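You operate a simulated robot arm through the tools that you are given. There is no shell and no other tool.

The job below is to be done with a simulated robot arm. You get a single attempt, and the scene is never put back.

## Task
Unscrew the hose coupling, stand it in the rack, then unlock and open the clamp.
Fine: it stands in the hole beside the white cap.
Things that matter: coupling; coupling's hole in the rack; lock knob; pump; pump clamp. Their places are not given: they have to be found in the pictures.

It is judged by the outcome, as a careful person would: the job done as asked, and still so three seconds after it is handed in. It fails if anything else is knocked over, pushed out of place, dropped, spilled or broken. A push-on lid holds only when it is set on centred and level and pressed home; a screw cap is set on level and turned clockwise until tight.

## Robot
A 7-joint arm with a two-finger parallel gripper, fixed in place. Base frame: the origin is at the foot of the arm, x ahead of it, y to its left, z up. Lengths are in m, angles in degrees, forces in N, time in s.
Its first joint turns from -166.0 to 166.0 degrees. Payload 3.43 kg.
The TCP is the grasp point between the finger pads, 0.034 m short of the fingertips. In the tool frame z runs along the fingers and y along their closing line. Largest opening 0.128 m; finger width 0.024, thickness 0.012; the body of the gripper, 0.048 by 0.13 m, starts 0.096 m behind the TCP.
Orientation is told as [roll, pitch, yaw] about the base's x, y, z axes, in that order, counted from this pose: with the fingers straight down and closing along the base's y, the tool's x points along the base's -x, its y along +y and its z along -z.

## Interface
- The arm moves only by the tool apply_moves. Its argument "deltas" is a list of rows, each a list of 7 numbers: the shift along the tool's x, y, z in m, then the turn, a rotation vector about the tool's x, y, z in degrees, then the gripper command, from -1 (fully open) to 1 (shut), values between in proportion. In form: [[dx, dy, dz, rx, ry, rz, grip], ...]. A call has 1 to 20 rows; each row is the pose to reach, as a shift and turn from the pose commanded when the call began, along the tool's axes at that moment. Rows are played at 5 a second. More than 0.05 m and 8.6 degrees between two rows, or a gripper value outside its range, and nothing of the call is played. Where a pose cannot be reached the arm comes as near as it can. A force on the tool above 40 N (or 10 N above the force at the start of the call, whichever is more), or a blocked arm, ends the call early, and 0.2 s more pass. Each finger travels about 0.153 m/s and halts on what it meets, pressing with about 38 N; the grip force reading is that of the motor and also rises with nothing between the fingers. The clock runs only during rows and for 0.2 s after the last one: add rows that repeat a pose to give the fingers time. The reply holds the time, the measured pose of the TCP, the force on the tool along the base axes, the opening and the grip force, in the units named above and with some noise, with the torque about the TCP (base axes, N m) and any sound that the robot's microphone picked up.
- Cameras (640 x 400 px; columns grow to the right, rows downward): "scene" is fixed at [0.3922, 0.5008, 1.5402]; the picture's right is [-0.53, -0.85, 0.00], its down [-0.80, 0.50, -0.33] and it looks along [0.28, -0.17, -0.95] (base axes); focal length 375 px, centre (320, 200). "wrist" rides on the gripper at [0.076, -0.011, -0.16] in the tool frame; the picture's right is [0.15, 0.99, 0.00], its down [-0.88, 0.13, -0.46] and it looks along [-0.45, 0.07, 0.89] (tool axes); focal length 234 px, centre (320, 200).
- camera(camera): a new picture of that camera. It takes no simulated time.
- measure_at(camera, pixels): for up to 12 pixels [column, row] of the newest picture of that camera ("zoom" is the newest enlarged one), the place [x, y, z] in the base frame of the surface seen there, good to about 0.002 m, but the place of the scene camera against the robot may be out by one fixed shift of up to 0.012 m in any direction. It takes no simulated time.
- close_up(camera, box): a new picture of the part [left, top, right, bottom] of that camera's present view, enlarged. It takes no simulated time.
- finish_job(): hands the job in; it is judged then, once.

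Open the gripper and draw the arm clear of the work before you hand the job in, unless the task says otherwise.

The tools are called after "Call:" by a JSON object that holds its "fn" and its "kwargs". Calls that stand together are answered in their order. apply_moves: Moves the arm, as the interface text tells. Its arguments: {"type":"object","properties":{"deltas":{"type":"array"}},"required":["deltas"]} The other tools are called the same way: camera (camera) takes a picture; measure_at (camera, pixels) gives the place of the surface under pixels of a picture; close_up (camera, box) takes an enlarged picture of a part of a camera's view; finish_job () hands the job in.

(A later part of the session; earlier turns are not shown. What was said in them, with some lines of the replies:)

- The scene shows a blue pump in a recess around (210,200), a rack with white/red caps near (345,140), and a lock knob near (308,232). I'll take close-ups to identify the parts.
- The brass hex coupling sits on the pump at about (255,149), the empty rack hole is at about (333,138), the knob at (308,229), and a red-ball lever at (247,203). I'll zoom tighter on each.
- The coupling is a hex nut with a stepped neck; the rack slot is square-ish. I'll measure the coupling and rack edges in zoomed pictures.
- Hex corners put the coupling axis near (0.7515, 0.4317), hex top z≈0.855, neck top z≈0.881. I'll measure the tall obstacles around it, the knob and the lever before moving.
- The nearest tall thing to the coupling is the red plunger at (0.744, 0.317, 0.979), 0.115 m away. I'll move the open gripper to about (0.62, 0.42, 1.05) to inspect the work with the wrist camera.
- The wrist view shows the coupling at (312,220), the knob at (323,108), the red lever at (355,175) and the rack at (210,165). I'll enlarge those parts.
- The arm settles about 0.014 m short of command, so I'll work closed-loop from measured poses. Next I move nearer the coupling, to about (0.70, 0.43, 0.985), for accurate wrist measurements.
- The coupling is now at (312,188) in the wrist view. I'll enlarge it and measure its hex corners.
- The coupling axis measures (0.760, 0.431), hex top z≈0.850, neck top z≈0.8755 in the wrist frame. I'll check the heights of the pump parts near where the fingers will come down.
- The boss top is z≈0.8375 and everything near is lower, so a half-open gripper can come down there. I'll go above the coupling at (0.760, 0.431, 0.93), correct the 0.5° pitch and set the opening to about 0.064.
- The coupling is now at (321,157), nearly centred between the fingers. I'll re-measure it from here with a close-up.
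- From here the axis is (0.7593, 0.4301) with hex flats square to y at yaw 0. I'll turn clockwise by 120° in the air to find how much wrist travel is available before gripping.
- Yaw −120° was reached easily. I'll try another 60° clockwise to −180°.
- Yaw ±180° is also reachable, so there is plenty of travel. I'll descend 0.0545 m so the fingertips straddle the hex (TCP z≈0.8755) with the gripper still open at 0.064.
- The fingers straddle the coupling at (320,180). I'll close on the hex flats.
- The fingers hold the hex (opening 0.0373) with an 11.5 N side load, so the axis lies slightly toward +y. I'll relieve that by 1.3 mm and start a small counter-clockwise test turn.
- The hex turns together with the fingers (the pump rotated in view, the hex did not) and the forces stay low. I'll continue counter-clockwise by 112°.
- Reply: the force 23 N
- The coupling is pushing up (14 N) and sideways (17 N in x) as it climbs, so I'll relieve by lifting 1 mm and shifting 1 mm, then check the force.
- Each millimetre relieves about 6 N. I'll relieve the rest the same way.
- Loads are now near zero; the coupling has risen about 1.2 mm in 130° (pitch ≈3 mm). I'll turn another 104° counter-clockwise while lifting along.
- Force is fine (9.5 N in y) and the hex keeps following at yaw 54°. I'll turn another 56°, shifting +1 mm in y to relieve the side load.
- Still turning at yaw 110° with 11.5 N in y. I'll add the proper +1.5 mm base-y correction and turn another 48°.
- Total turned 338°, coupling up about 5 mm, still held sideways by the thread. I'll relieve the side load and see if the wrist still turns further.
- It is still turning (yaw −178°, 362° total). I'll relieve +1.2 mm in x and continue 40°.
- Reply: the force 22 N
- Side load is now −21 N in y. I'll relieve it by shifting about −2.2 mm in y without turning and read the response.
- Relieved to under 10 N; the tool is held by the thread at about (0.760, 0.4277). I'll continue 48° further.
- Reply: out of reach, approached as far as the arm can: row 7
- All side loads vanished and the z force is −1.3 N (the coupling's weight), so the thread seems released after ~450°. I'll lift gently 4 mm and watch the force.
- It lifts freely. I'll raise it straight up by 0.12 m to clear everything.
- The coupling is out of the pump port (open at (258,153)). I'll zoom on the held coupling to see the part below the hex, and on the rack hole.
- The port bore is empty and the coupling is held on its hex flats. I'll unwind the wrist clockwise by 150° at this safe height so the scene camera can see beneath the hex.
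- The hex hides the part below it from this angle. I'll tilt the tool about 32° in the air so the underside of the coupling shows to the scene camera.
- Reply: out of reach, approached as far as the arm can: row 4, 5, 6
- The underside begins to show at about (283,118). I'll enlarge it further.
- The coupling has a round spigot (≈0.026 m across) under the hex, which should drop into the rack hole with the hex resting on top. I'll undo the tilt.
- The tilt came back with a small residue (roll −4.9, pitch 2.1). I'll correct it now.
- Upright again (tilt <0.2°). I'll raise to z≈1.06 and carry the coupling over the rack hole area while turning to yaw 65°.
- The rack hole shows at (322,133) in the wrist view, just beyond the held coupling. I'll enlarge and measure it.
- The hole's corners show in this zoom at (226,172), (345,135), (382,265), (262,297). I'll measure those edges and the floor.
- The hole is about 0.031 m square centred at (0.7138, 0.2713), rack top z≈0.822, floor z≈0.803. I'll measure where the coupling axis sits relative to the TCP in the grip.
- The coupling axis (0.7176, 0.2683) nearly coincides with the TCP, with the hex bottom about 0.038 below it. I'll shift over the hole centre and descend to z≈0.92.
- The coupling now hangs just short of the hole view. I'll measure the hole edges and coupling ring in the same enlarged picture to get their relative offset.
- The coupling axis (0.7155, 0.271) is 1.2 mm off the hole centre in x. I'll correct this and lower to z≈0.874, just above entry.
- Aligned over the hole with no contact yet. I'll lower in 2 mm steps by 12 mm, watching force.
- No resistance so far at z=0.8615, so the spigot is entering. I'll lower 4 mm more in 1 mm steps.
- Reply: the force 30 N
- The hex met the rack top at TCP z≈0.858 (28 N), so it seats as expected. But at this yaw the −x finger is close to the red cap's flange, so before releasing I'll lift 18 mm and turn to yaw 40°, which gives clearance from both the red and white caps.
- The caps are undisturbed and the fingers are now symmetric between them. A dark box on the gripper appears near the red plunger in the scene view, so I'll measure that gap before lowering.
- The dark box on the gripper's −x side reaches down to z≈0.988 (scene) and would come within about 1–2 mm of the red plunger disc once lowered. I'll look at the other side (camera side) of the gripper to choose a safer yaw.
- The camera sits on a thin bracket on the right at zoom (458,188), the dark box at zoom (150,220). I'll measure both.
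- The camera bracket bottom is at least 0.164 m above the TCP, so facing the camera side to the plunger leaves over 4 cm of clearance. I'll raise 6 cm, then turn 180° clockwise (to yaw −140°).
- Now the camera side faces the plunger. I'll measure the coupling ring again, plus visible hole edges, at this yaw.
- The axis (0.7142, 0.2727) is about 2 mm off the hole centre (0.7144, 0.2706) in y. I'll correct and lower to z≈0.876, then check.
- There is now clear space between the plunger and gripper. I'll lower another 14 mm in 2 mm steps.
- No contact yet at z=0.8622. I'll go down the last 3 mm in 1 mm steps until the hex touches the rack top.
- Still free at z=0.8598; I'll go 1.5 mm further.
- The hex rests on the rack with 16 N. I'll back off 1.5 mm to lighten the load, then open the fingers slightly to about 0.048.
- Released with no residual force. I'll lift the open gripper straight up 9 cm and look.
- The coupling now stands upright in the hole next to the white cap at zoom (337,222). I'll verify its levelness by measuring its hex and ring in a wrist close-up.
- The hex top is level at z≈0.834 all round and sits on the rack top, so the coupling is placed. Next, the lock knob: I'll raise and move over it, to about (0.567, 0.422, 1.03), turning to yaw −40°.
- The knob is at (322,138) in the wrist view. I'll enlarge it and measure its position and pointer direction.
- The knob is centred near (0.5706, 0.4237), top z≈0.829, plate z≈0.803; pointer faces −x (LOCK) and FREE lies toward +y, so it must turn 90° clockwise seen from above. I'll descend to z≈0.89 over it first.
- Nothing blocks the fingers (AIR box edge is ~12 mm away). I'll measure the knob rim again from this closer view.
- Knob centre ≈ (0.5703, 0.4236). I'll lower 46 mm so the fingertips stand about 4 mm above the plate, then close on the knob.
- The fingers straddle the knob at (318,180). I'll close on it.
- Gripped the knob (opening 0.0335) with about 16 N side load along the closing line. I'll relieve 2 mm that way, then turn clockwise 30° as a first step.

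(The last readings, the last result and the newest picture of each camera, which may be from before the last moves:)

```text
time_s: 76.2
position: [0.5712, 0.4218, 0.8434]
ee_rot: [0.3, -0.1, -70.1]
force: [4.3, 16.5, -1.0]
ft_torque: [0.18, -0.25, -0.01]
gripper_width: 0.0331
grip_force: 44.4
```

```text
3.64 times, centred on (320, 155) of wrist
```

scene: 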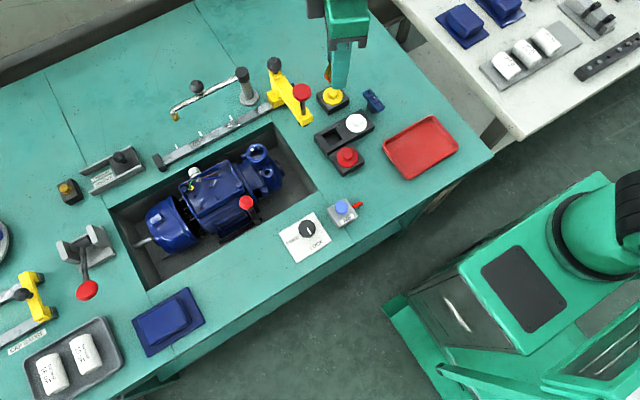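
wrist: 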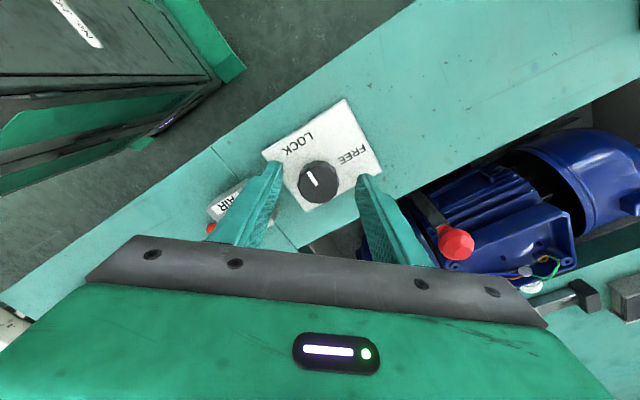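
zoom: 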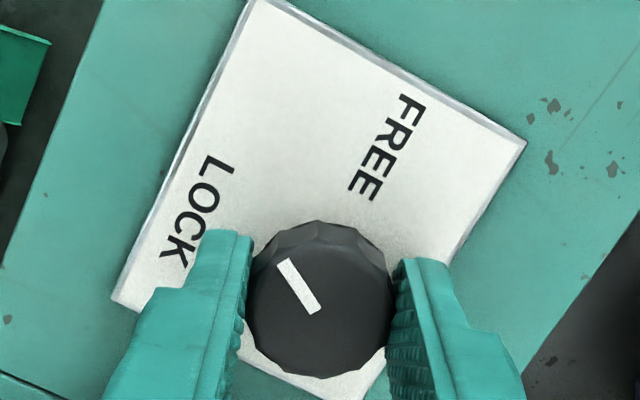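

The knob turns with the fingers; pointer is a third of the way. I'll relieve slightly toward +y and turn another 60°.

Call:
{"fn": "apply_moves", "kwargs": {"deltas": [[0.0012, 0.001, 0, 0, 0, 0, 1], [0.0012, 0.001, 0, 0, 0, 7.5, 1], [0.0012, 0.001, 0, 0, 0, 15, 1], [0.0012, 0.001, 0, 0, 0, 22.5, 1], [0.0012, 0.001, 0, 0, 0, 30, 1], [0.0012, 0.001, 0, 0, 0, 37.5, 1], [0.0012, 0.001, 0, 0, 0, 45, 1], [0.0012, 0.001, 0, 0, 0, 52.5, 1], [0.0012, 0.001, 0, 0, 0, 60, 1], [0.0012, 0.001, 0, 0, 0, 60, 1]]}}

Call:
{"fn": "close_up", "kwargs": {"camera": "wrist", "box": [270, 100, 370, 210]}}

```text
time_s: 78.4
position: [0.5721, 0.4232, 0.8431]
ee_rot: [0.1, 0.0, -130.2]
force: [-0.1, -1.8, 15.5]
ft_torque: [-0.33, 0.32, -0.03]
gripper_width: 0.0333
grip_force: 44.9
```

```text
3.64 times, centred on (320, 155) of wrist
```

zoom: 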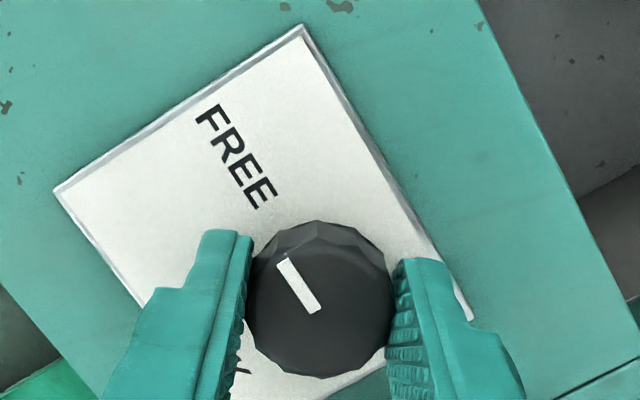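

The pointer now lines up with FREE. I'll nudge a few degrees more to feel whether it has reached its stop.

Call:
{"fn": "apply_moves", "kwargs": {"deltas": [[0, 0, -0.0015, 0, 0, 2, 1], [0, 0, -0.0015, 0, 0, 4, 1], [0, 0, -0.0015, 0, 0, 6, 1], [0, 0, -0.0015, 0, 0, 6, 1]]}}

Call:
{"fn": "close_up", "kwargs": {"camera": "wrist", "box": [270, 100, 370, 210]}}

```text
time_s: 79.4
position: [0.572, 0.422, 0.8445]
ee_rot: [0.3, -0.1, -136.1]
force: [4.7, -6.4, -19.6]
ft_torque: [0.1, -0.45, 0.42]
gripper_width: 0.0333
grip_force: 45.4
```

```text
3.64 times, centred on (320, 155) of wrist
```

zoom: 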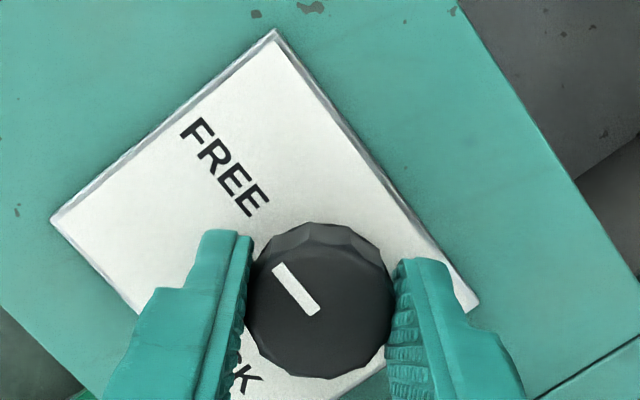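

The torque rose to 0.42 N·m and the knob stopped following: it is at the FREE stop. I'll relax that twist, open, and lift off.

Call:
{"fn": "apply_moves", "kwargs": {"deltas": [[0, 0, 0.0012, 0, 0, -3, 1], [0, 0, 0.0012, 0, 0, -3, 1], [0, 0, 0.0012, 0, 0, -3, 0.3], [0, 0, 0.0012, 0, 0, -3, 0], [0, 0, 0.0012, 0, 0, -3, 0], [0, 0, -0.02, 0, 0, -3, 0], [0, 0, -0.05, 0, 0, -3, 0], [0, 0, -0.085, 0, 0, -3, 0], [0, 0, -0.12, 0, 0, -3, 0], [0, 0, -0.12, 0, 0, -3, 0]]}}

Call:
{"fn": "camera", "kwargs": {"camera": "wrist"}}

Call:
{"fn": "camera", "kwargs": {"camera": "scene"}}

```text
time_s: 81.6
position: [0.5723, 0.423, 0.9648]
ee_rot: [0.2, 0.0, -133.0]
force: [-0.4, -0.2, 0.8]
ft_torque: [0.02, -0.01, 0.0]
gripper_width: 0.0642
grip_force: 0.0
```

```text
taken
```

wrist: 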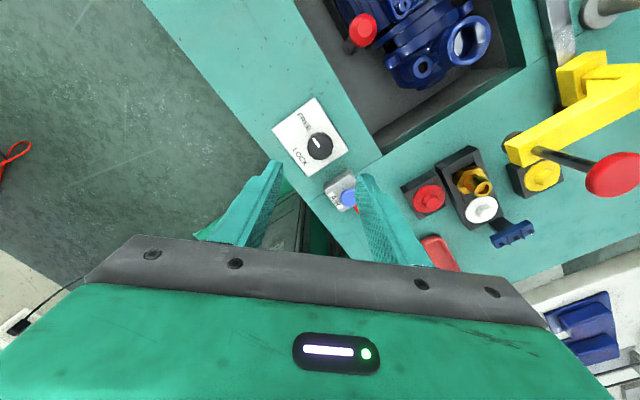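

```text
taken
```

scene: 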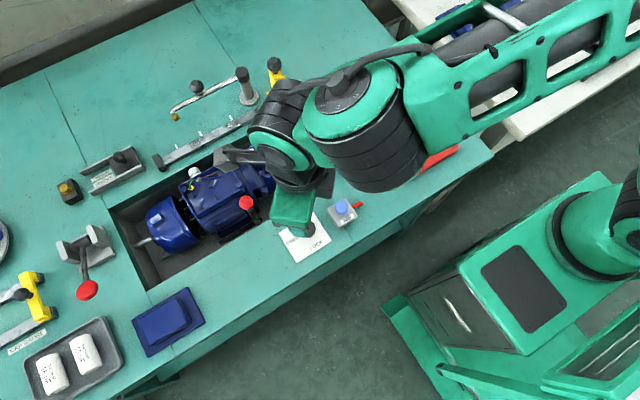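

The knob is released. I'll check the pointer and look at the clamp lever at (362,30) in close-ups.

Call:
{"fn": "close_up", "kwargs": {"camera": "wrist", "box": [270, 90, 360, 180]}}

Call:
{"fn": "close_up", "kwargs": {"camera": "wrist", "box": [300, 0, 440, 90]}}

```text
4.44 times, centred on (315, 135) of wrist
```

zoom: 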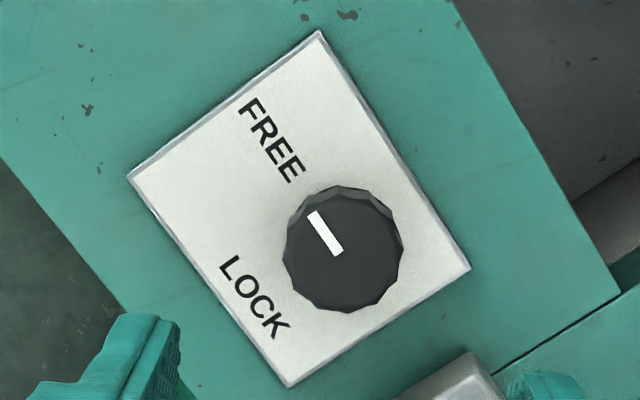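

```text
4.44 times, centred on (370, 45) of wrist
```

zoom: 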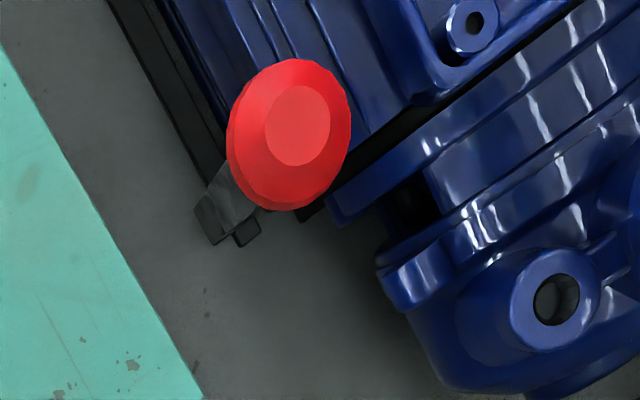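

The pointer is on FREE. Now the clamp lever: I'll move to about (0.60, 0.49, 1.02) at yaw 0 to view the lever's bar and pivot from the −x side.

Call:
{"fn": "apply_moves", "kwargs": {"deltas": [[0, 0, -0.03, 0, 0, -8, 0], [0, 0, -0.055, 0, 0, -16, 0], [0, 0, -0.055, 0, 0, -24, 0], [0, 0, -0.055, 0, 0, -32, 0], [0, 0, -0.055, 0, 0, -40, 0], [0, 0, -0.055, 0, 0, -48, 0], [0, 0, -0.055, 0, 0, -56, 0], [0, 0, -0.055, 0, 0, -64, 0], [0, 0, -0.055, 0, 0, -72, 0], [0, 0, -0.055, 0, 0, -80, 0], [0, 0, -0.055, 0, 0, -88, 0], [0, 0, -0.055, 0, 0, -96, 0], [0, 0, -0.055, 0, 0, -104, 0], [0, 0, -0.055, 0, 0, -112, 0], [0, 0, -0.055, 0, 0, -120, 0], [0, 0, -0.055, 0, 0, -128, 0], [0, 0, -0.055, 0, 0, -133, 0], [0, 0, -0.055, 0, 0, -133, 0]]}}

Call:
{"fn": "apply_moves", "kwargs": {"deltas": [[-0.01, 0.025, 0, 0, 0, 0, 0], [-0.02, 0.05, 0, 0, 0, 0, 0], [-0.03, 0.075, 0, 0, 0, 0, 0], [-0.03, 0.075, 0, 0, 0, 0, 0]]}}

Call:
{"fn": "camera", "kwargs": {"camera": "wrist"}}

```text
time_s: 85.4
position: [0.5716, 0.424, 1.0196]
ee_rot: [-0.1, -0.2, 0.1]
force: [0.7, -0.1, -0.2]
ft_torque: [-0.01, 0.02, 0.0]
gripper_width: 0.064
grip_force: 0.0
```

```text
time_s: 86.4
position: [0.6006, 0.4988, 1.0215]
ee_rot: [-0.1, -0.3, -0.1]
force: [0.4, 0.3, 0.3]
ft_torque: [-0.02, -0.02, -0.03]
gripper_width: 0.064
grip_force: 0.1
```

```text
taken
```

wrist: 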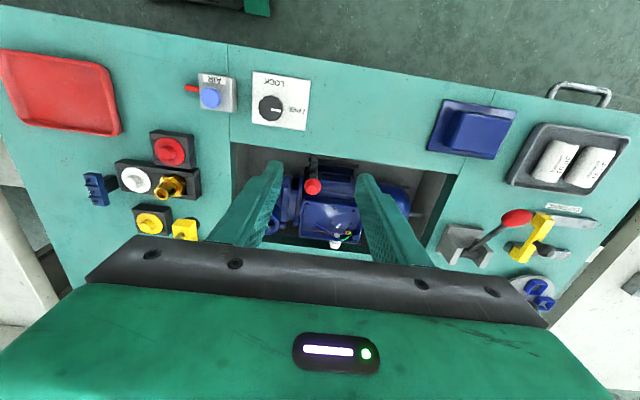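

Call:
{"fn": "close_up", "kwargs": {"camera": "wrist", "box": [280, 140, 380, 215]}}

```text
5.33 times, centred on (330, 178) of wrist
```

zoom: 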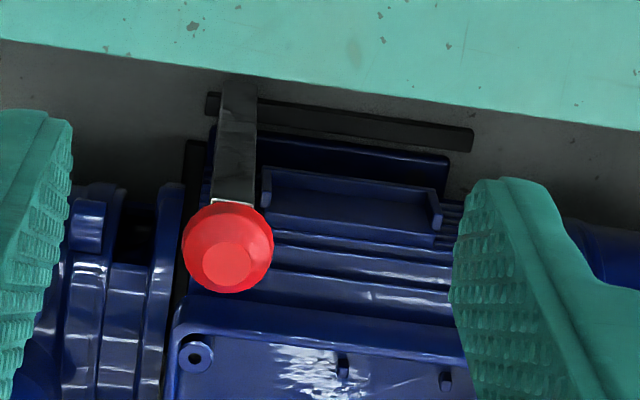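

I'll measure points along the lever bar, the ball, the rail and the recess edge.

Call:
{"fn": "measure_at", "kwargs": {"camera": "zoom", "pixels": [[238, 90], [237, 120], [235, 150], [232, 190], [228, 262], [228, 215], [195, 245], [265, 245], [212, 105], [400, 130], [465, 140], [240, 65]]}}

Call:
{"fn": "measure_at", "kwargs": {"camera": "zoom", "pixels": [[220, 130], [252, 130], [300, 108], [300, 130], [350, 150], [350, 185], [330, 220], [195, 150], [150, 110], [60, 70], [350, 100], [130, 200]]}}

```text
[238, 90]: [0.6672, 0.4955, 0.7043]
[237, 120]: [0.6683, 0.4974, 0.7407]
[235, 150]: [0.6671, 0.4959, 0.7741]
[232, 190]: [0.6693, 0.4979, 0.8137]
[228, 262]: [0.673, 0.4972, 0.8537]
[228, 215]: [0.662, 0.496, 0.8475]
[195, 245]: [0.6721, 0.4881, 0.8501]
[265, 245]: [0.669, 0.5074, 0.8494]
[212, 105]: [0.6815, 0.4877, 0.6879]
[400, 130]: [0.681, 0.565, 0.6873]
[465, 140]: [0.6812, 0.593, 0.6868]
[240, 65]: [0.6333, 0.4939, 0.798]
```

```text
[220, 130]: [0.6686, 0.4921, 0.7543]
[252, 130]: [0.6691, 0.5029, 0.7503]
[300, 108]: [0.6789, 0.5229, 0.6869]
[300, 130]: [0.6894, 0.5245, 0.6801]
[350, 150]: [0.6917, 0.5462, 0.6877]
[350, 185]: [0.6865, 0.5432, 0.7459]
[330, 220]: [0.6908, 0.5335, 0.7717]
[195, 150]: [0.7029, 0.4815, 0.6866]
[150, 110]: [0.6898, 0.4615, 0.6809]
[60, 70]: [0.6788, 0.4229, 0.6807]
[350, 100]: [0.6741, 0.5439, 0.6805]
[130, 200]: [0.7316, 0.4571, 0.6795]
```

The lever is an upright bar (x≈0.668, y≈0.497) hinged near the recess floor (z≈0.69), with its red ball centred near (0.671, 0.4977, 0.845). I'll move above the ball to z≈0.91 and look again.

Call:
{"fn": "apply_moves", "kwargs": {"deltas": [[-0.03, -0.001, 0.0, 0, 0, 0, 0], [-0.06, -0.001, 0.02, 0, 0, 0, 0], [-0.0704, -0.001, 0.05, 0, 0, 0, 0], [-0.0704, -0.001, 0.08, 0, 0, 0, 0], [-0.0704, -0.001, 0.11, 0, 0, 0, 0], [-0.0704, -0.001, 0.11, 0, 0, 0, 0]]}}

Call:
{"fn": "camera", "kwargs": {"camera": "wrist"}}

Call:
{"fn": "close_up", "kwargs": {"camera": "wrist", "box": [260, 80, 380, 200]}}

```text
time_s: 87.8
position: [0.6722, 0.4981, 0.9077]
ee_rot: [-0.2, -0.1, 0.0]
force: [1.0, -0.2, -0.1]
ft_torque: [-0.01, -0.01, 0.04]
gripper_width: 0.064
grip_force: 0.0
```

```text
taken
```

wrist: 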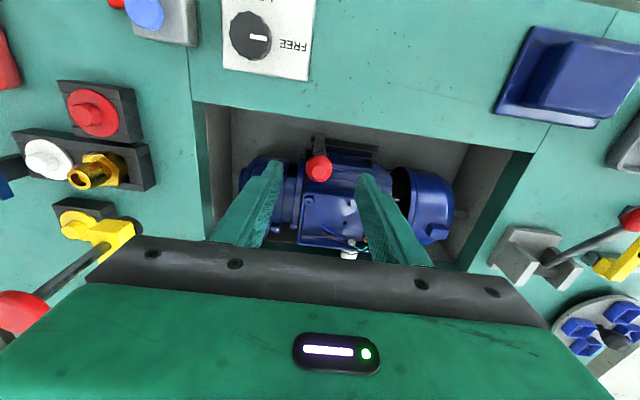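

```text
3.33 times, centred on (320, 140) of wrist
```

zoom: 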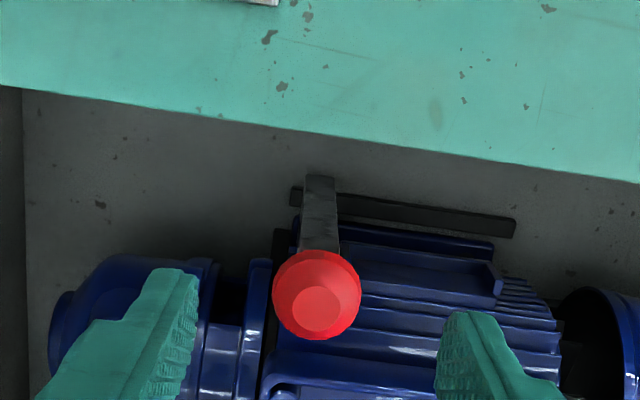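

The ball lies between the open fingers at (318,170). I'll measure it once more from here.

Call:
{"fn": "measure_at", "kwargs": {"camera": "zoom", "pixels": [[318, 312], [280, 300], [355, 300], [316, 258], [320, 330], [318, 285], [300, 390], [350, 390], [480, 260], [318, 240], [318, 190], [240, 290]]}}

```text
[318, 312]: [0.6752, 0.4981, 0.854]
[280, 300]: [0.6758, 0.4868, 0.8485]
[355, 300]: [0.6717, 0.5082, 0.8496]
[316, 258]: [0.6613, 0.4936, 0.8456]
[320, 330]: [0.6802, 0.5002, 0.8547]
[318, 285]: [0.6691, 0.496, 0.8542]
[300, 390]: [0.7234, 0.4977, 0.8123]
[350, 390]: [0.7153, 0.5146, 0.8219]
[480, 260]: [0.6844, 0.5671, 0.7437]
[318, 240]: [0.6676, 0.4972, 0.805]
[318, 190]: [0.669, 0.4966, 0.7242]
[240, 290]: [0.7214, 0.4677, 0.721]
```

Ball centre ≈ (0.6735, 0.4975, 0.845). I'll lower to TCP z≈0.857 and close on the ball along y, so it can pivot between the pads.

Call:
{"fn": "apply_moves", "kwargs": {"deltas": [[-0.0013, -0.0005, 0.015, 0, 0, 0, 0], [-0.0013, -0.0005, 0.03, 0, 0, 0, 0], [-0.0013, -0.0005, 0.042, 0, 0, 0, 0], [-0.0013, -0.0005, 0.052, 0, 0, 0, 0], [-0.0013, -0.0005, 0.052, 0, 0, 0, 0.3], [-0.0013, -0.0005, 0.052, 0, 0, 0, 0.6], [-0.0013, -0.0005, 0.052, 0, 0, 0, 1], [-0.0013, -0.0005, 0.052, 0, 0, 0, 1]]}}

Call:
{"fn": "close_up", "kwargs": {"camera": "wrist", "box": [260, 100, 380, 220]}}

```text
time_s: 89.6
position: [0.6727, 0.4972, 0.8575]
ee_rot: [0.0, -0.1, 0.0]
force: [0.6, 4.0, -2.6]
ft_torque: [0.23, -0.55, -0.04]
gripper_width: 0.0275
grip_force: 44.8
```

```text
3.33 times, centred on (320, 160) of wrist
```

zoom: 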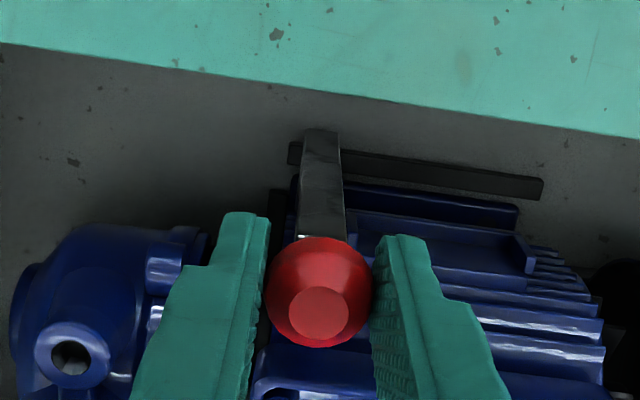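

The ball is held (opening 0.0275). I'll gently test which way the lever gives: first 4 mm toward −x.

Call:
{"fn": "apply_moves", "kwargs": {"deltas": [[0.0015, 0, 0, 0, 0, 0, 1], [0.003, 0, 0, 0, 0, 0, 1], [0.004, 0, 0, 0, 0, 0, 1], [0.004, 0, 0, 0, 0, 0, 1]]}}

```text
time_s: 90.6
position: [0.6692, 0.4979, 0.8575]
ee_rot: [-0.2, -0.1, 0.0]
force: [1.9, -0.7, -13.9]
ft_torque: [0.21, -0.98, -0.05]
gripper_width: 0.0275
grip_force: 45.1
```

The tool moved 3.5 mm with little x force. I'll look at whether the lever tilted with it.

Call:
{"fn": "close_up", "kwargs": {"camera": "wrist", "box": [260, 100, 380, 220]}}

Call:
{"fn": "close_up", "kwargs": {"camera": "scene", "box": [200, 160, 300, 250]}}

```text
3.33 times, centred on (320, 160) of wrist
```

zoom: 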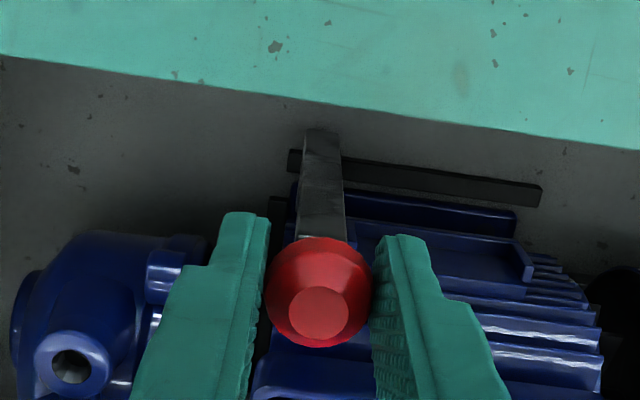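

```text
4.44 times, centred on (250, 205) of scene
```

zoom: 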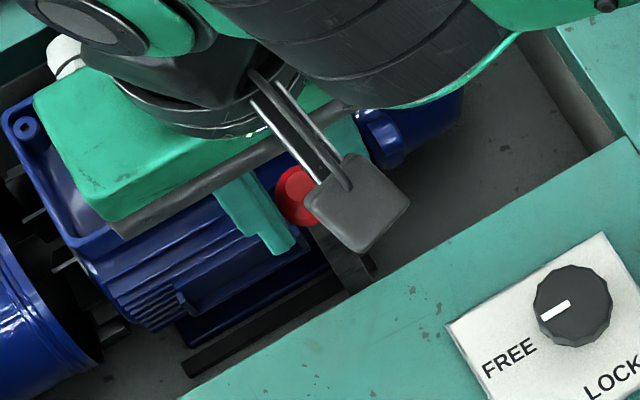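

The lever follows toward −x (ball unchanged in the grip while the background shifted), so it hinges about y near the recess floor. I'll follow an arc to 5°, tilting the tool with the lever.

Call:
{"fn": "apply_moves", "kwargs": {"deltas": [[0.0018, 0, 0.0002, 0, -2, 0, 1], [0.0062, 0, 0.0005, 0, -3.5, 0, 1], [0.0106, 0, 0.0009, 0, -5, 0, 1], [0.0106, 0, 0.0009, 0, -5, 0, 1]]}}

Call:
{"fn": "close_up", "kwargs": {"camera": "wrist", "box": [260, 100, 380, 220]}}

```text
time_s: 91.6
position: [0.6581, 0.4964, 0.8585]
ee_rot: [-0.1, -5.2, 0.0]
force: [-0.4, -10.2, 9.6]
ft_torque: [-0.22, 1.11, 0.01]
gripper_width: 0.0275
grip_force: 45.1
```

```text
3.33 times, centred on (320, 160) of wrist
```

zoom: 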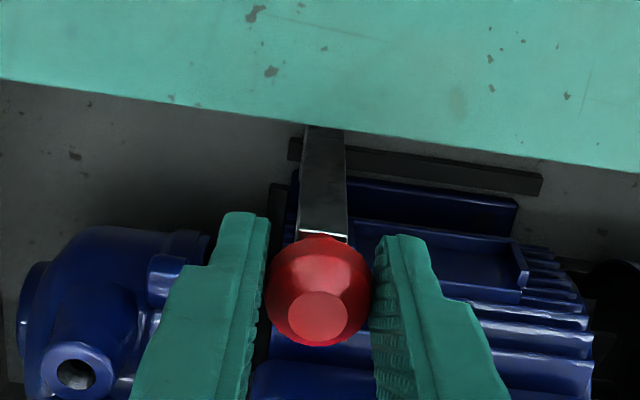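

The lever keeps its place in the grip at 5° tilt, with small forces. I'll continue the arc to 10°, easing −1 mm in y.

Call:
{"fn": "apply_moves", "kwargs": {"deltas": [[0.0049, -0.0005, 0, 0, -1.7, 0, 1], [0.0097, -0.001, 0, 0, -3.4, 0, 1], [0.0146, -0.001, 0, 0, -5, 0, 1], [0.0146, -0.001, 0, 0, -5, 0, 1]]}}

Call:
{"fn": "close_up", "kwargs": {"camera": "wrist", "box": [260, 100, 380, 220]}}

```text
time_s: 92.6
position: [0.6437, 0.4966, 0.8572]
ee_rot: [-0.1, -10.2, 0.2]
force: [-2.4, 0.8, 13.9]
ft_torque: [-0.08, 0.95, 0.16]
gripper_width: 0.0276
grip_force: 44.9
```

```text
3.33 times, centred on (320, 160) of wrist
```

zoom: 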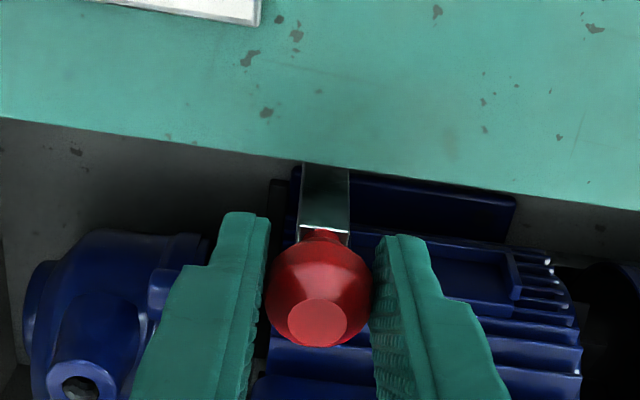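

Force is modest (14 N up), lever still follows. I'll check how close the bar is to the table edge at zoom (325,165).

Call:
{"fn": "measure_at", "kwargs": {"camera": "zoom", "pixels": [[325, 172], [325, 185], [325, 205], [325, 220], [325, 156], [325, 140], [322, 320], [400, 172], [318, 305], [318, 340]]}}

Call:
{"fn": "close_up", "kwargs": {"camera": "scene", "box": [200, 160, 300, 250]}}

```text
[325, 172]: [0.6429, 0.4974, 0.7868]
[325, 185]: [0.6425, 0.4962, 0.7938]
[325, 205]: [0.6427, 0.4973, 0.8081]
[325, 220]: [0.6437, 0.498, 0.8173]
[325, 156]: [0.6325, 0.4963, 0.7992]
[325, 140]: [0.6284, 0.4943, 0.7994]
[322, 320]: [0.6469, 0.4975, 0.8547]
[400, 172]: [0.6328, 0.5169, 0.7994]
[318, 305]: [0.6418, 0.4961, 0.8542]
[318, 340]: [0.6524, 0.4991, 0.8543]
```

```text
4.44 times, centred on (250, 205) of scene
```

zoom: 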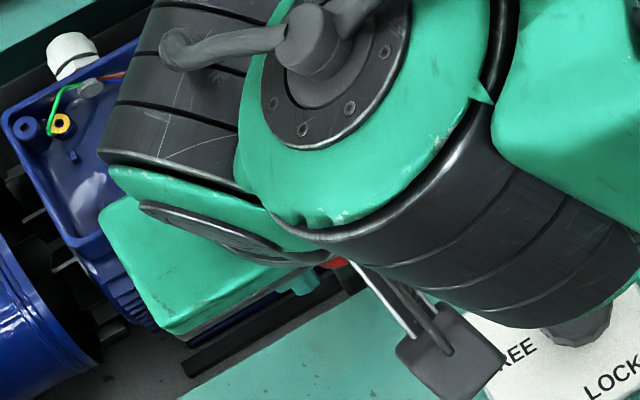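

The bar is still vertical (x≈0.643 at both z=0.787 and z=0.817): the clamp slides straight toward −x rather than tilting, and has moved 25 mm. I'll open the fingers, bring the tool upright again and then pull straight.

Call:
{"fn": "apply_moves", "kwargs": {"deltas": [[0, 0, 0, 0, 0, 0, 0.5], [0, 0, 0, 0, 0, 0, 0], [-0.0007, 0, 0, 0, 3.4, 0, 0], [-0.0014, 0, 0, 0, 6.8, 0, 0], [-0.0021, 0, 0, 0, 10.2, 0, 0], [-0.0021, 0, 0, 0, 10.2, 0, 0]]}}

Call:
{"fn": "camera", "kwargs": {"camera": "wrist"}}

Call:
{"fn": "close_up", "kwargs": {"camera": "wrist", "box": [260, 100, 380, 220]}}

```text
time_s: 94.0
position: [0.646, 0.4959, 0.8561]
ee_rot: [-0.1, 0.2, 0.1]
force: [-0.1, -0.1, 0.2]
ft_torque: [-0.05, -0.02, 0.06]
gripper_width: 0.0639
grip_force: 0.1
```

```text
taken
```

wrist: 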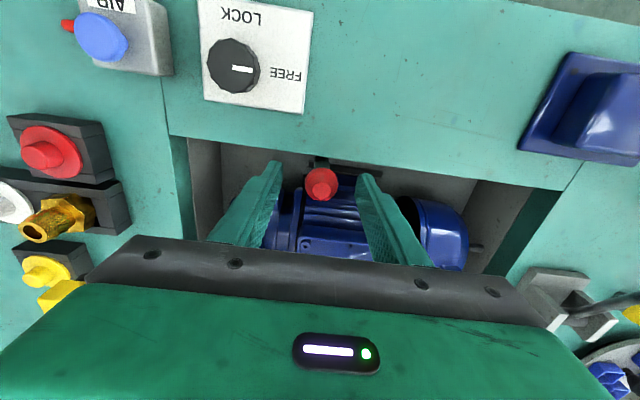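

```text
3.33 times, centred on (320, 160) of wrist
```

zoom: 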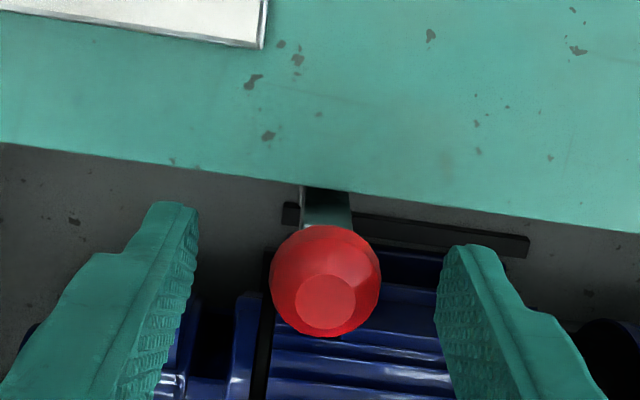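

Upright again and the lever stayed put. I'll re-measure bar, rail and ball to understand exactly how the clamp has moved.

Call:
{"fn": "measure_at", "kwargs": {"camera": "zoom", "pixels": [[325, 195], [325, 205], [325, 218], [292, 213], [400, 228], [500, 245], [325, 300], [290, 280], [372, 280], [325, 240], [420, 265], [325, 185]]}}

Call:
{"fn": "close_up", "kwargs": {"camera": "wrist", "box": [300, 150, 380, 190]}}

```text
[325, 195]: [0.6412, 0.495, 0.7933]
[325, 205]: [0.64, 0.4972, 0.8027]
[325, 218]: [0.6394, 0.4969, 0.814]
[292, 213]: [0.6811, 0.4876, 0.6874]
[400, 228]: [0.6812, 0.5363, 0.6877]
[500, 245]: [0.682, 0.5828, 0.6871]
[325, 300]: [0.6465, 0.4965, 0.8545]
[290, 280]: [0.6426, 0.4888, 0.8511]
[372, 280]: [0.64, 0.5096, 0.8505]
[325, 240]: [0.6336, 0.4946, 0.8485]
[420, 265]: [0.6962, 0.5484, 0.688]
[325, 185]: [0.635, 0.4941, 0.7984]
```

```text
8.00 times, centred on (340, 170) of wrist
```

zoom: 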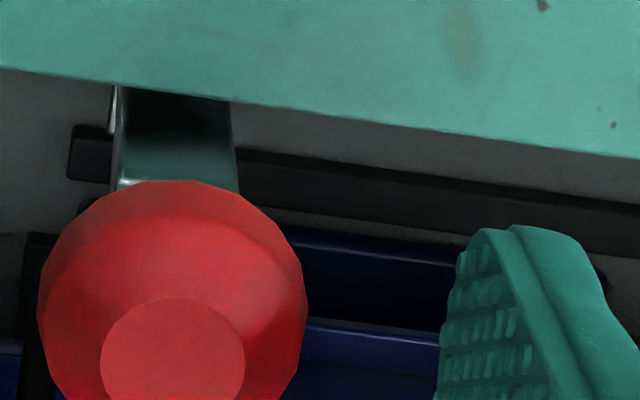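

The rail on the floor has not moved (x≈0.681) but the upright bar and ball have shifted 27 mm toward −x; the table edge is at x≈0.634. I'll regrip the ball with the tool upright and continue pulling gently toward −x.

Call:
{"fn": "apply_moves", "kwargs": {"deltas": [[0, 0.0015, 0, 0, 0, 0, 0], [0, 0.0015, 0, 0, 0, 0, 0.5], [0, 0.0015, 0, 0, 0, 0, 1], [0, 0.0015, 0, 0, 0, 0, 1], [0, 0.0015, 0, 0, 0, 0, 1]]}}

Call:
{"fn": "apply_moves", "kwargs": {"deltas": [[0.001, 0, 0, 0, 0, 0, 1], [0.002, 0, 0, 0, 0, 0, 1], [0.003, 0, 0, 0, 0, 0, 1], [0.004, 0, 0, 0, 0, 0, 1], [0.004, 0, 0, 0, 0, 0, 1]]}}

Call:
{"fn": "close_up", "kwargs": {"camera": "wrist", "box": [260, 100, 380, 220]}}

```text
time_s: 95.2
position: [0.6467, 0.4964, 0.8575]
ee_rot: [-0.2, -0.1, 0.0]
force: [-0.4, -5.2, 1.6]
ft_torque: [0.03, 0.33, 0.02]
gripper_width: 0.0275
grip_force: 45.0
```

```text
time_s: 96.4
position: [0.6449, 0.498, 0.8554]
ee_rot: [0.0, -0.1, -0.2]
force: [31.9, 9.0, -4.6]
ft_torque: [0.17, -0.51, -0.07]
gripper_width: 0.0281
grip_force: 44.9
```

```text
3.33 times, centred on (320, 160) of wrist
```

zoom: 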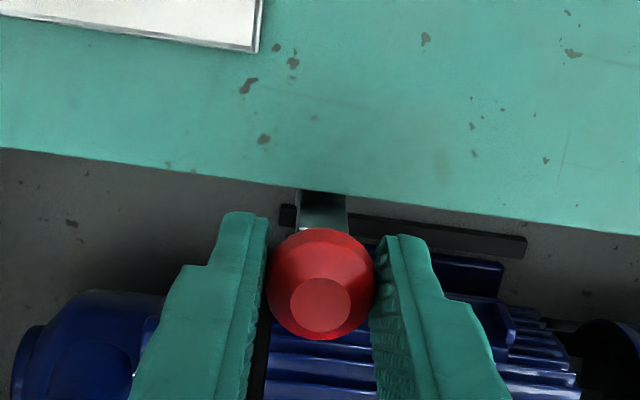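

A firm stop at ball x≈0.645 (32 N), about 28 mm from where it started. I'll relax the pull, open the fingers and lift away to inspect the clamp.

Call:
{"fn": "apply_moves", "kwargs": {"deltas": [[-0.0015, 0, 0, 0, 0, 0, 1], [-0.0025, 0, 0, 0, 0, 0, 1], [-0.0025, 0, 0, 0, 0, 0, 0.4], [-0.0025, 0, 0, 0, 0, 0, 0], [-0.0025, 0, 0, 0, 0, 0, 0], [-0.0025, 0, -0.02, 0, 0, 0, 0], [-0.0025, 0, -0.05, 0, 0, 0, 0], [-0.0025, 0, -0.085, 0, 0, 0, 0], [-0.0025, 0, -0.12, 0, 0, 0, 0], [-0.0025, 0, -0.16, 0, 0, 0, 0], [-0.0025, 0, -0.2, 0, 0, 0, 0], [-0.0025, 0, -0.2, 0, 0, 0, 0]]}}

Call:
{"fn": "camera", "kwargs": {"camera": "wrist"}}

Call:
{"fn": "close_up", "kwargs": {"camera": "wrist", "box": [270, 120, 370, 200]}}

Call:
{"fn": "camera", "kwargs": {"camera": "scene"}}

```text
time_s: 99.0
position: [0.6449, 0.4976, 1.053]
ee_rot: [-0.1, 0.1, 0.0]
force: [0.8, 0.1, -0.2]
ft_torque: [0.01, 0.03, 0.01]
gripper_width: 0.0642
grip_force: 0.1
```

```text
taken
```

wrist: 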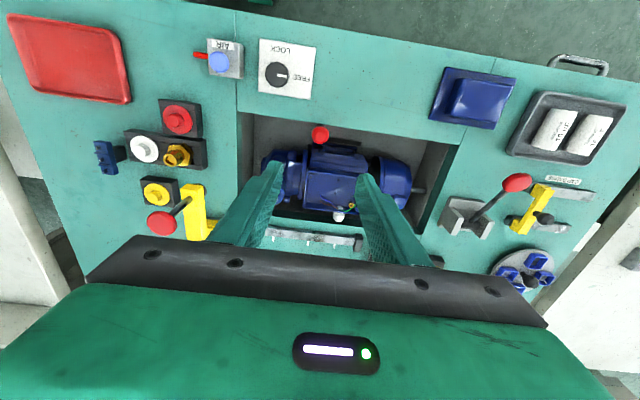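

```text
5.00 times, centred on (320, 160) of wrist
```

zoom: 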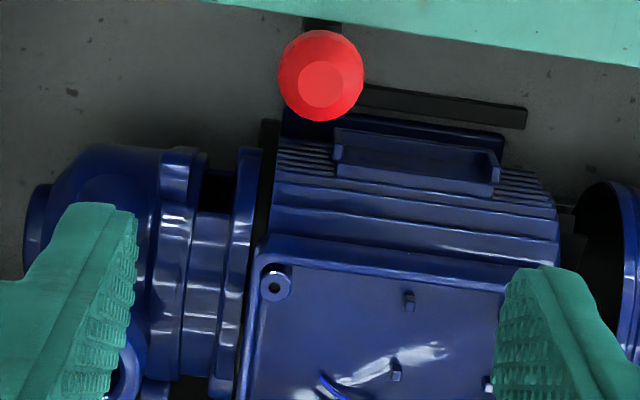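

```text
taken
```

scene: 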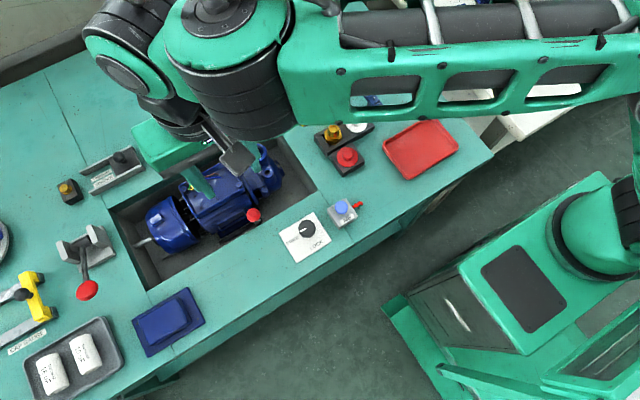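

The lever stayed where I left it. I'll zoom in from the scene camera and measure the bar's lean.

Call:
{"fn": "close_up", "kwargs": {"camera": "scene", "box": [220, 185, 290, 245]}}

Call:
{"fn": "measure_at", "kwargs": {"camera": "wrist", "pixels": [[320, 134], [320, 128], [320, 124], [321, 123], [316, 134], [325, 134]]}}

```text
6.67 times, centred on (255, 215) of scene
```

zoom: 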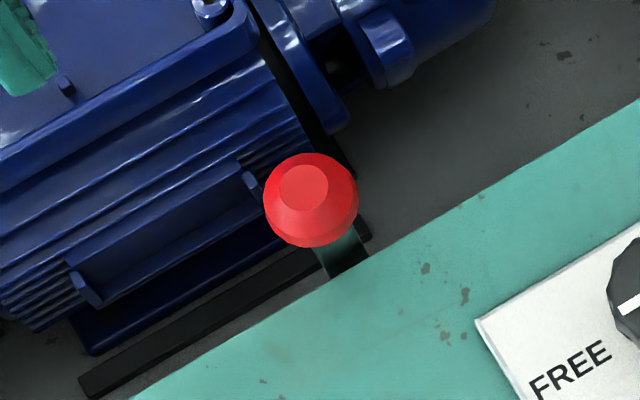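

```text
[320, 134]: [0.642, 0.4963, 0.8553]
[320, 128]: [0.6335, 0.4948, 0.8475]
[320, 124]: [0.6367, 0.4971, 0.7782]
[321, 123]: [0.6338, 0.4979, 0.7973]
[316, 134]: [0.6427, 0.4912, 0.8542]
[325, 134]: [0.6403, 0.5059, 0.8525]
```

The bar's face is near x≈0.638 over its whole visible height while the rail is unchanged, so the clamp post has slid back. To be sure it is fully open and upright, I'll view it from the −y side with the tool turned to yaw 90°.

Call:
{"fn": "apply_moves", "kwargs": {"deltas": [[0, -0.0065, 0, 0, 0, -7.5, 0], [0, -0.013, 0, 0, 0, -15, 0], [0, -0.0195, 0, 0, 0, -22.5, 0], [0, -0.026, 0, 0, 0, -30, 0], [0, -0.0325, 0, 0, 0, -37.5, 0], [0, -0.039, 0, 0, 0, -45, 0], [0, -0.0455, 0, 0, 0, -52.5, 0], [0, -0.052, 0, 0, 0, -60, 0], [0, -0.0585, 0, 0, 0, -67.5, 0], [0, -0.065, 0, 0, 0, -75, 0], [0, -0.0715, 0, 0, 0, -82.5, 0], [0, -0.078, 0, 0, 0, -90, 0], [0, -0.078, 0.03, 0, 0, -90, 0], [0, -0.078, 0.03, 0, 0, -90, 0]]}}

Call:
{"fn": "camera", "kwargs": {"camera": "wrist"}}

```text
time_s: 102.0
position: [0.6445, 0.4196, 1.027]
ee_rot: [0.1, 0.1, 89.9]
force: [0.1, -0.5, 0.5]
ft_torque: [0.01, -0.01, 0.0]
gripper_width: 0.064
grip_force: 0.2
```

```text
taken
```

wrist: 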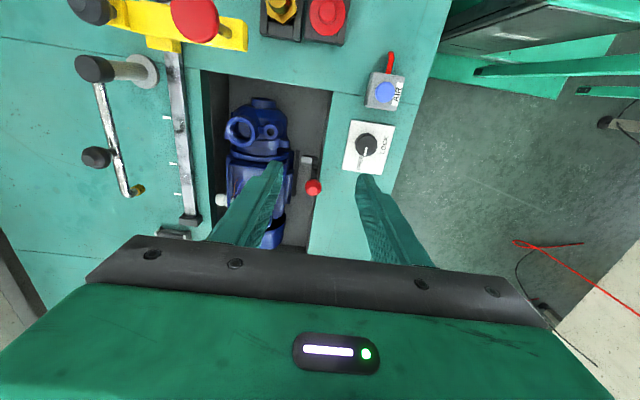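

Call:
{"fn": "close_up", "kwargs": {"camera": "wrist", "box": [270, 135, 340, 205]}}

```text
5.71 times, centred on (305, 170) of wrist
```

zoom: 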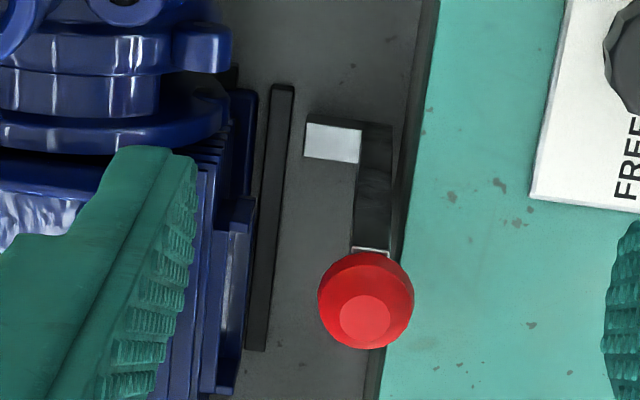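

Now the clamp is clear to see: an upright post with a bright jaw at zoom (332,142) facing the pump, slid back from the floor rail next to the pump. I'll measure the jaw, post, ball and wall.

Call:
{"fn": "measure_at", "kwargs": {"camera": "zoom", "pixels": [[320, 140], [350, 140], [375, 135], [388, 135], [375, 200], [400, 180], [365, 315], [322, 295], [410, 295], [282, 150], [362, 260], [430, 100]]}}

```text
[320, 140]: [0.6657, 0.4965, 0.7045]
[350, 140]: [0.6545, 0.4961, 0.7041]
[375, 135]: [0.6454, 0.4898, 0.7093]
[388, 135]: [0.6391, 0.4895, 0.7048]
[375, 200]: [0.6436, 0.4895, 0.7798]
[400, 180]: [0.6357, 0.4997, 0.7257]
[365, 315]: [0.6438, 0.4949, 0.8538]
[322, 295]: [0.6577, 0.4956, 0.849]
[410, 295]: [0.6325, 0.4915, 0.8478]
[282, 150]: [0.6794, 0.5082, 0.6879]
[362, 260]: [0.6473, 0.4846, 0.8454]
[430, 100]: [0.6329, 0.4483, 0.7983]
```

The post is 28 mm back, almost at the recess wall, and its jaw (x≈0.667) no longer reaches the pump's foot — the clamp is fully open. I'll draw the arm up and back, opening the gripper, then check the whole scene.

Call:
{"fn": "apply_moves", "kwargs": {"deltas": [[0, 0, -0.04, 0, 0, 0, -0.3], [0, 0, -0.08, 0, 0, 0, -0.6], [0.002, 0.03, -0.11, 0, 0, 0, -1], [0.005, 0.06, -0.13, 0, 0, 0, -1], [0.01, 0.1, -0.15, 0, 0, 0, -1], [0.014, 0.14, -0.15, 0, 0, 0, -1], [0.018, 0.18, -0.15, 0, 0, 0, -1], [0.02, 0.22, -0.15, 0, 0, 0, -1], [0.02, 0.22, -0.15, 0, 0, 0, -1]]}}

Call:
{"fn": "camera", "kwargs": {"camera": "scene"}}

Call:
{"fn": "close_up", "kwargs": {"camera": "scene", "box": [130, 100, 300, 260]}}

Call:
{"fn": "close_up", "kwargs": {"camera": "scene", "box": [260, 60, 420, 190]}}

Call:
{"fn": "close_up", "kwargs": {"camera": "scene", "box": [260, 180, 380, 270]}}

```text
time_s: 104.0
position: [0.424, 0.399, 1.1795]
ee_rot: [0.3, 0.1, 90.0]
force: [0.1, -0.4, 0.1]
ft_torque: [0.0, 0.02, 0.0]
gripper_width: 0.1279
grip_force: 0.1
```

```text
taken
```

scene: 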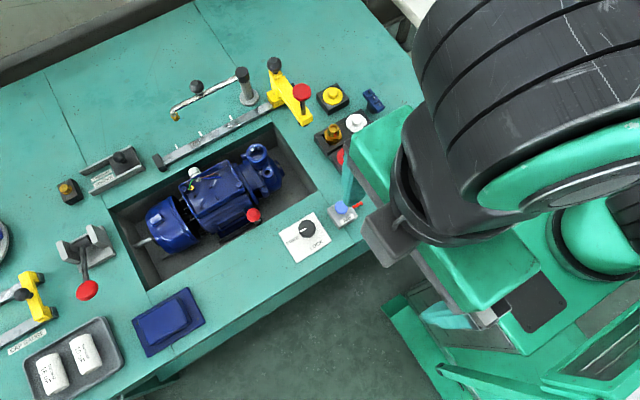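

```text
2.50 times, centred on (215, 180) of scene
```

zoom: 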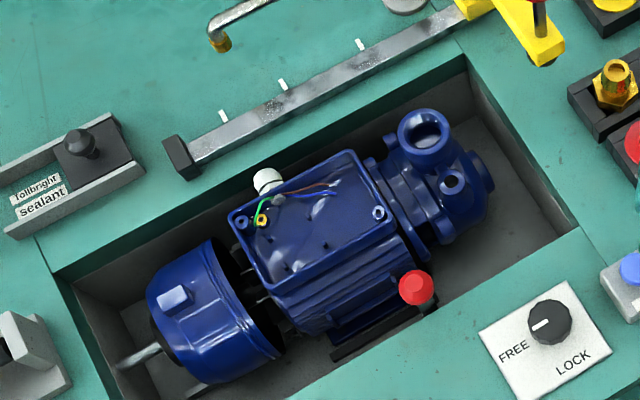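

```text
3.08 times, centred on (340, 125) of scene
```

zoom: 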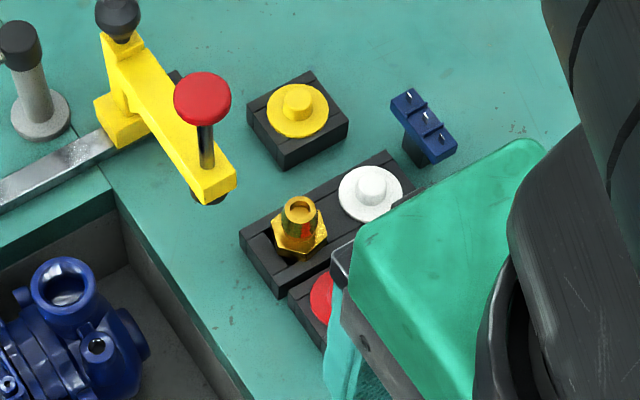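

```text
4.44 times, centred on (320, 225) of scene
```

zoom: 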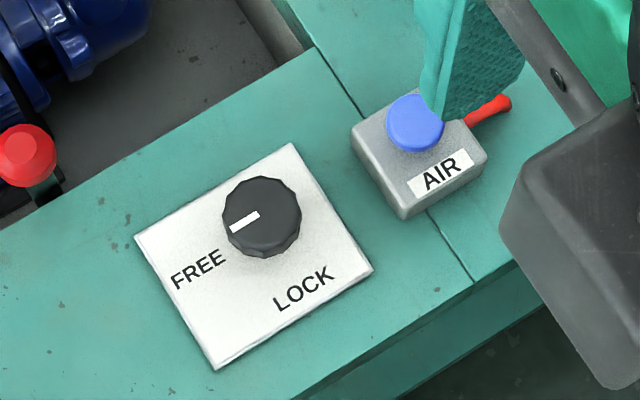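

The knob reads FREE, the coupling stands in the rack and the clamp is back. I'll repeat the very first close-up to check that the pump and other parts have not shifted.

Call:
{"fn": "close_up", "kwargs": {"camera": "scene", "box": [130, 120, 290, 260]}}

Call:
{"fn": "close_up", "kwargs": {"camera": "scene", "box": [220, 180, 280, 240]}}

Call:
{"fn": "close_up", "kwargs": {"camera": "scene", "box": [230, 125, 290, 175]}}

```text
2.86 times, centred on (210, 190) of scene
```

zoom: 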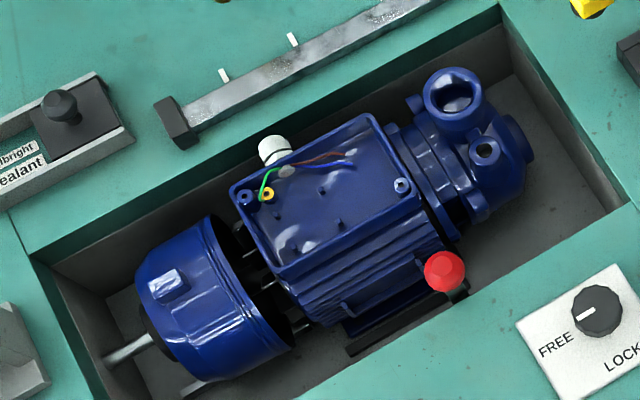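

```text
6.67 times, centred on (250, 210) of scene
```

zoom: 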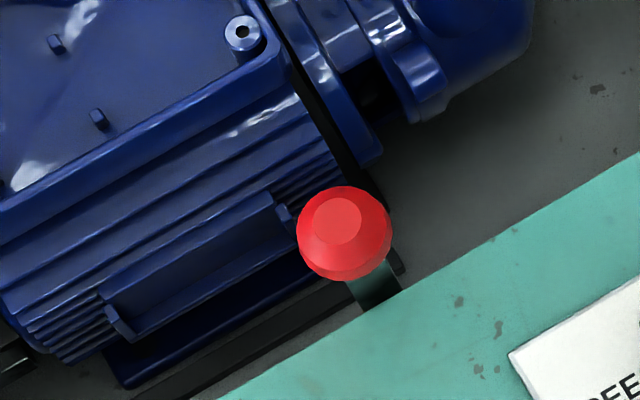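

```text
8.00 times, centred on (260, 150) of scene
```

zoom: 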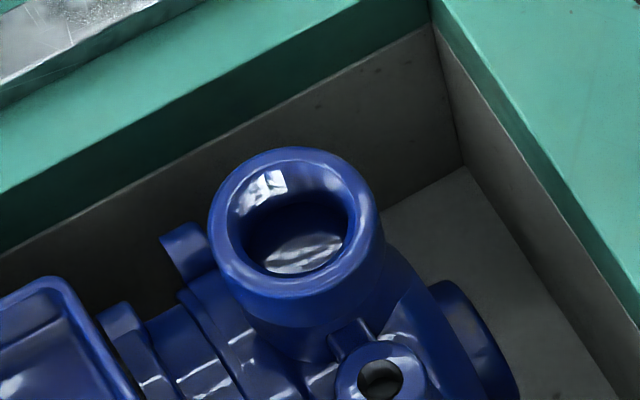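

Everything is in its place: the coupling stands upright beside the white cap, the knob points to FREE, the clamp is slid fully open, and the caps, tools and stands match their first positions (the pump sits in its nest, shifted only a couple of millimetres during unscrewing). The gripper is open and clear of the work, so I hand in the job.

Call:
{"fn": "finish_job", "kwargs": {}}

```text
The job is handed in.
```

I finished the job and handed it in. I haven't been told how it was judged.

- **Coupling:** it is unscrewed and stands upright in the rack hole beside the white cap. Its hex sits level on the rack top.
- **Lock knob:** I turned it clockwise from LOCK to FREE until it reached its stop.
- **Clamp:** the post slides rather than swings. I pulled it back about 28 mm to a firm stop, and its jaw no longer reaches the pump's foot. It stayed there when I let go.

**Pump shift:** the pump moved about 2 to 3 mm, roughly toward −y, while I was unscrewing the coupling. I left it, because pushing it back could have moved it further.

The other objects I compared with the first pictures had not moved. The gripper is open and clear of the work.
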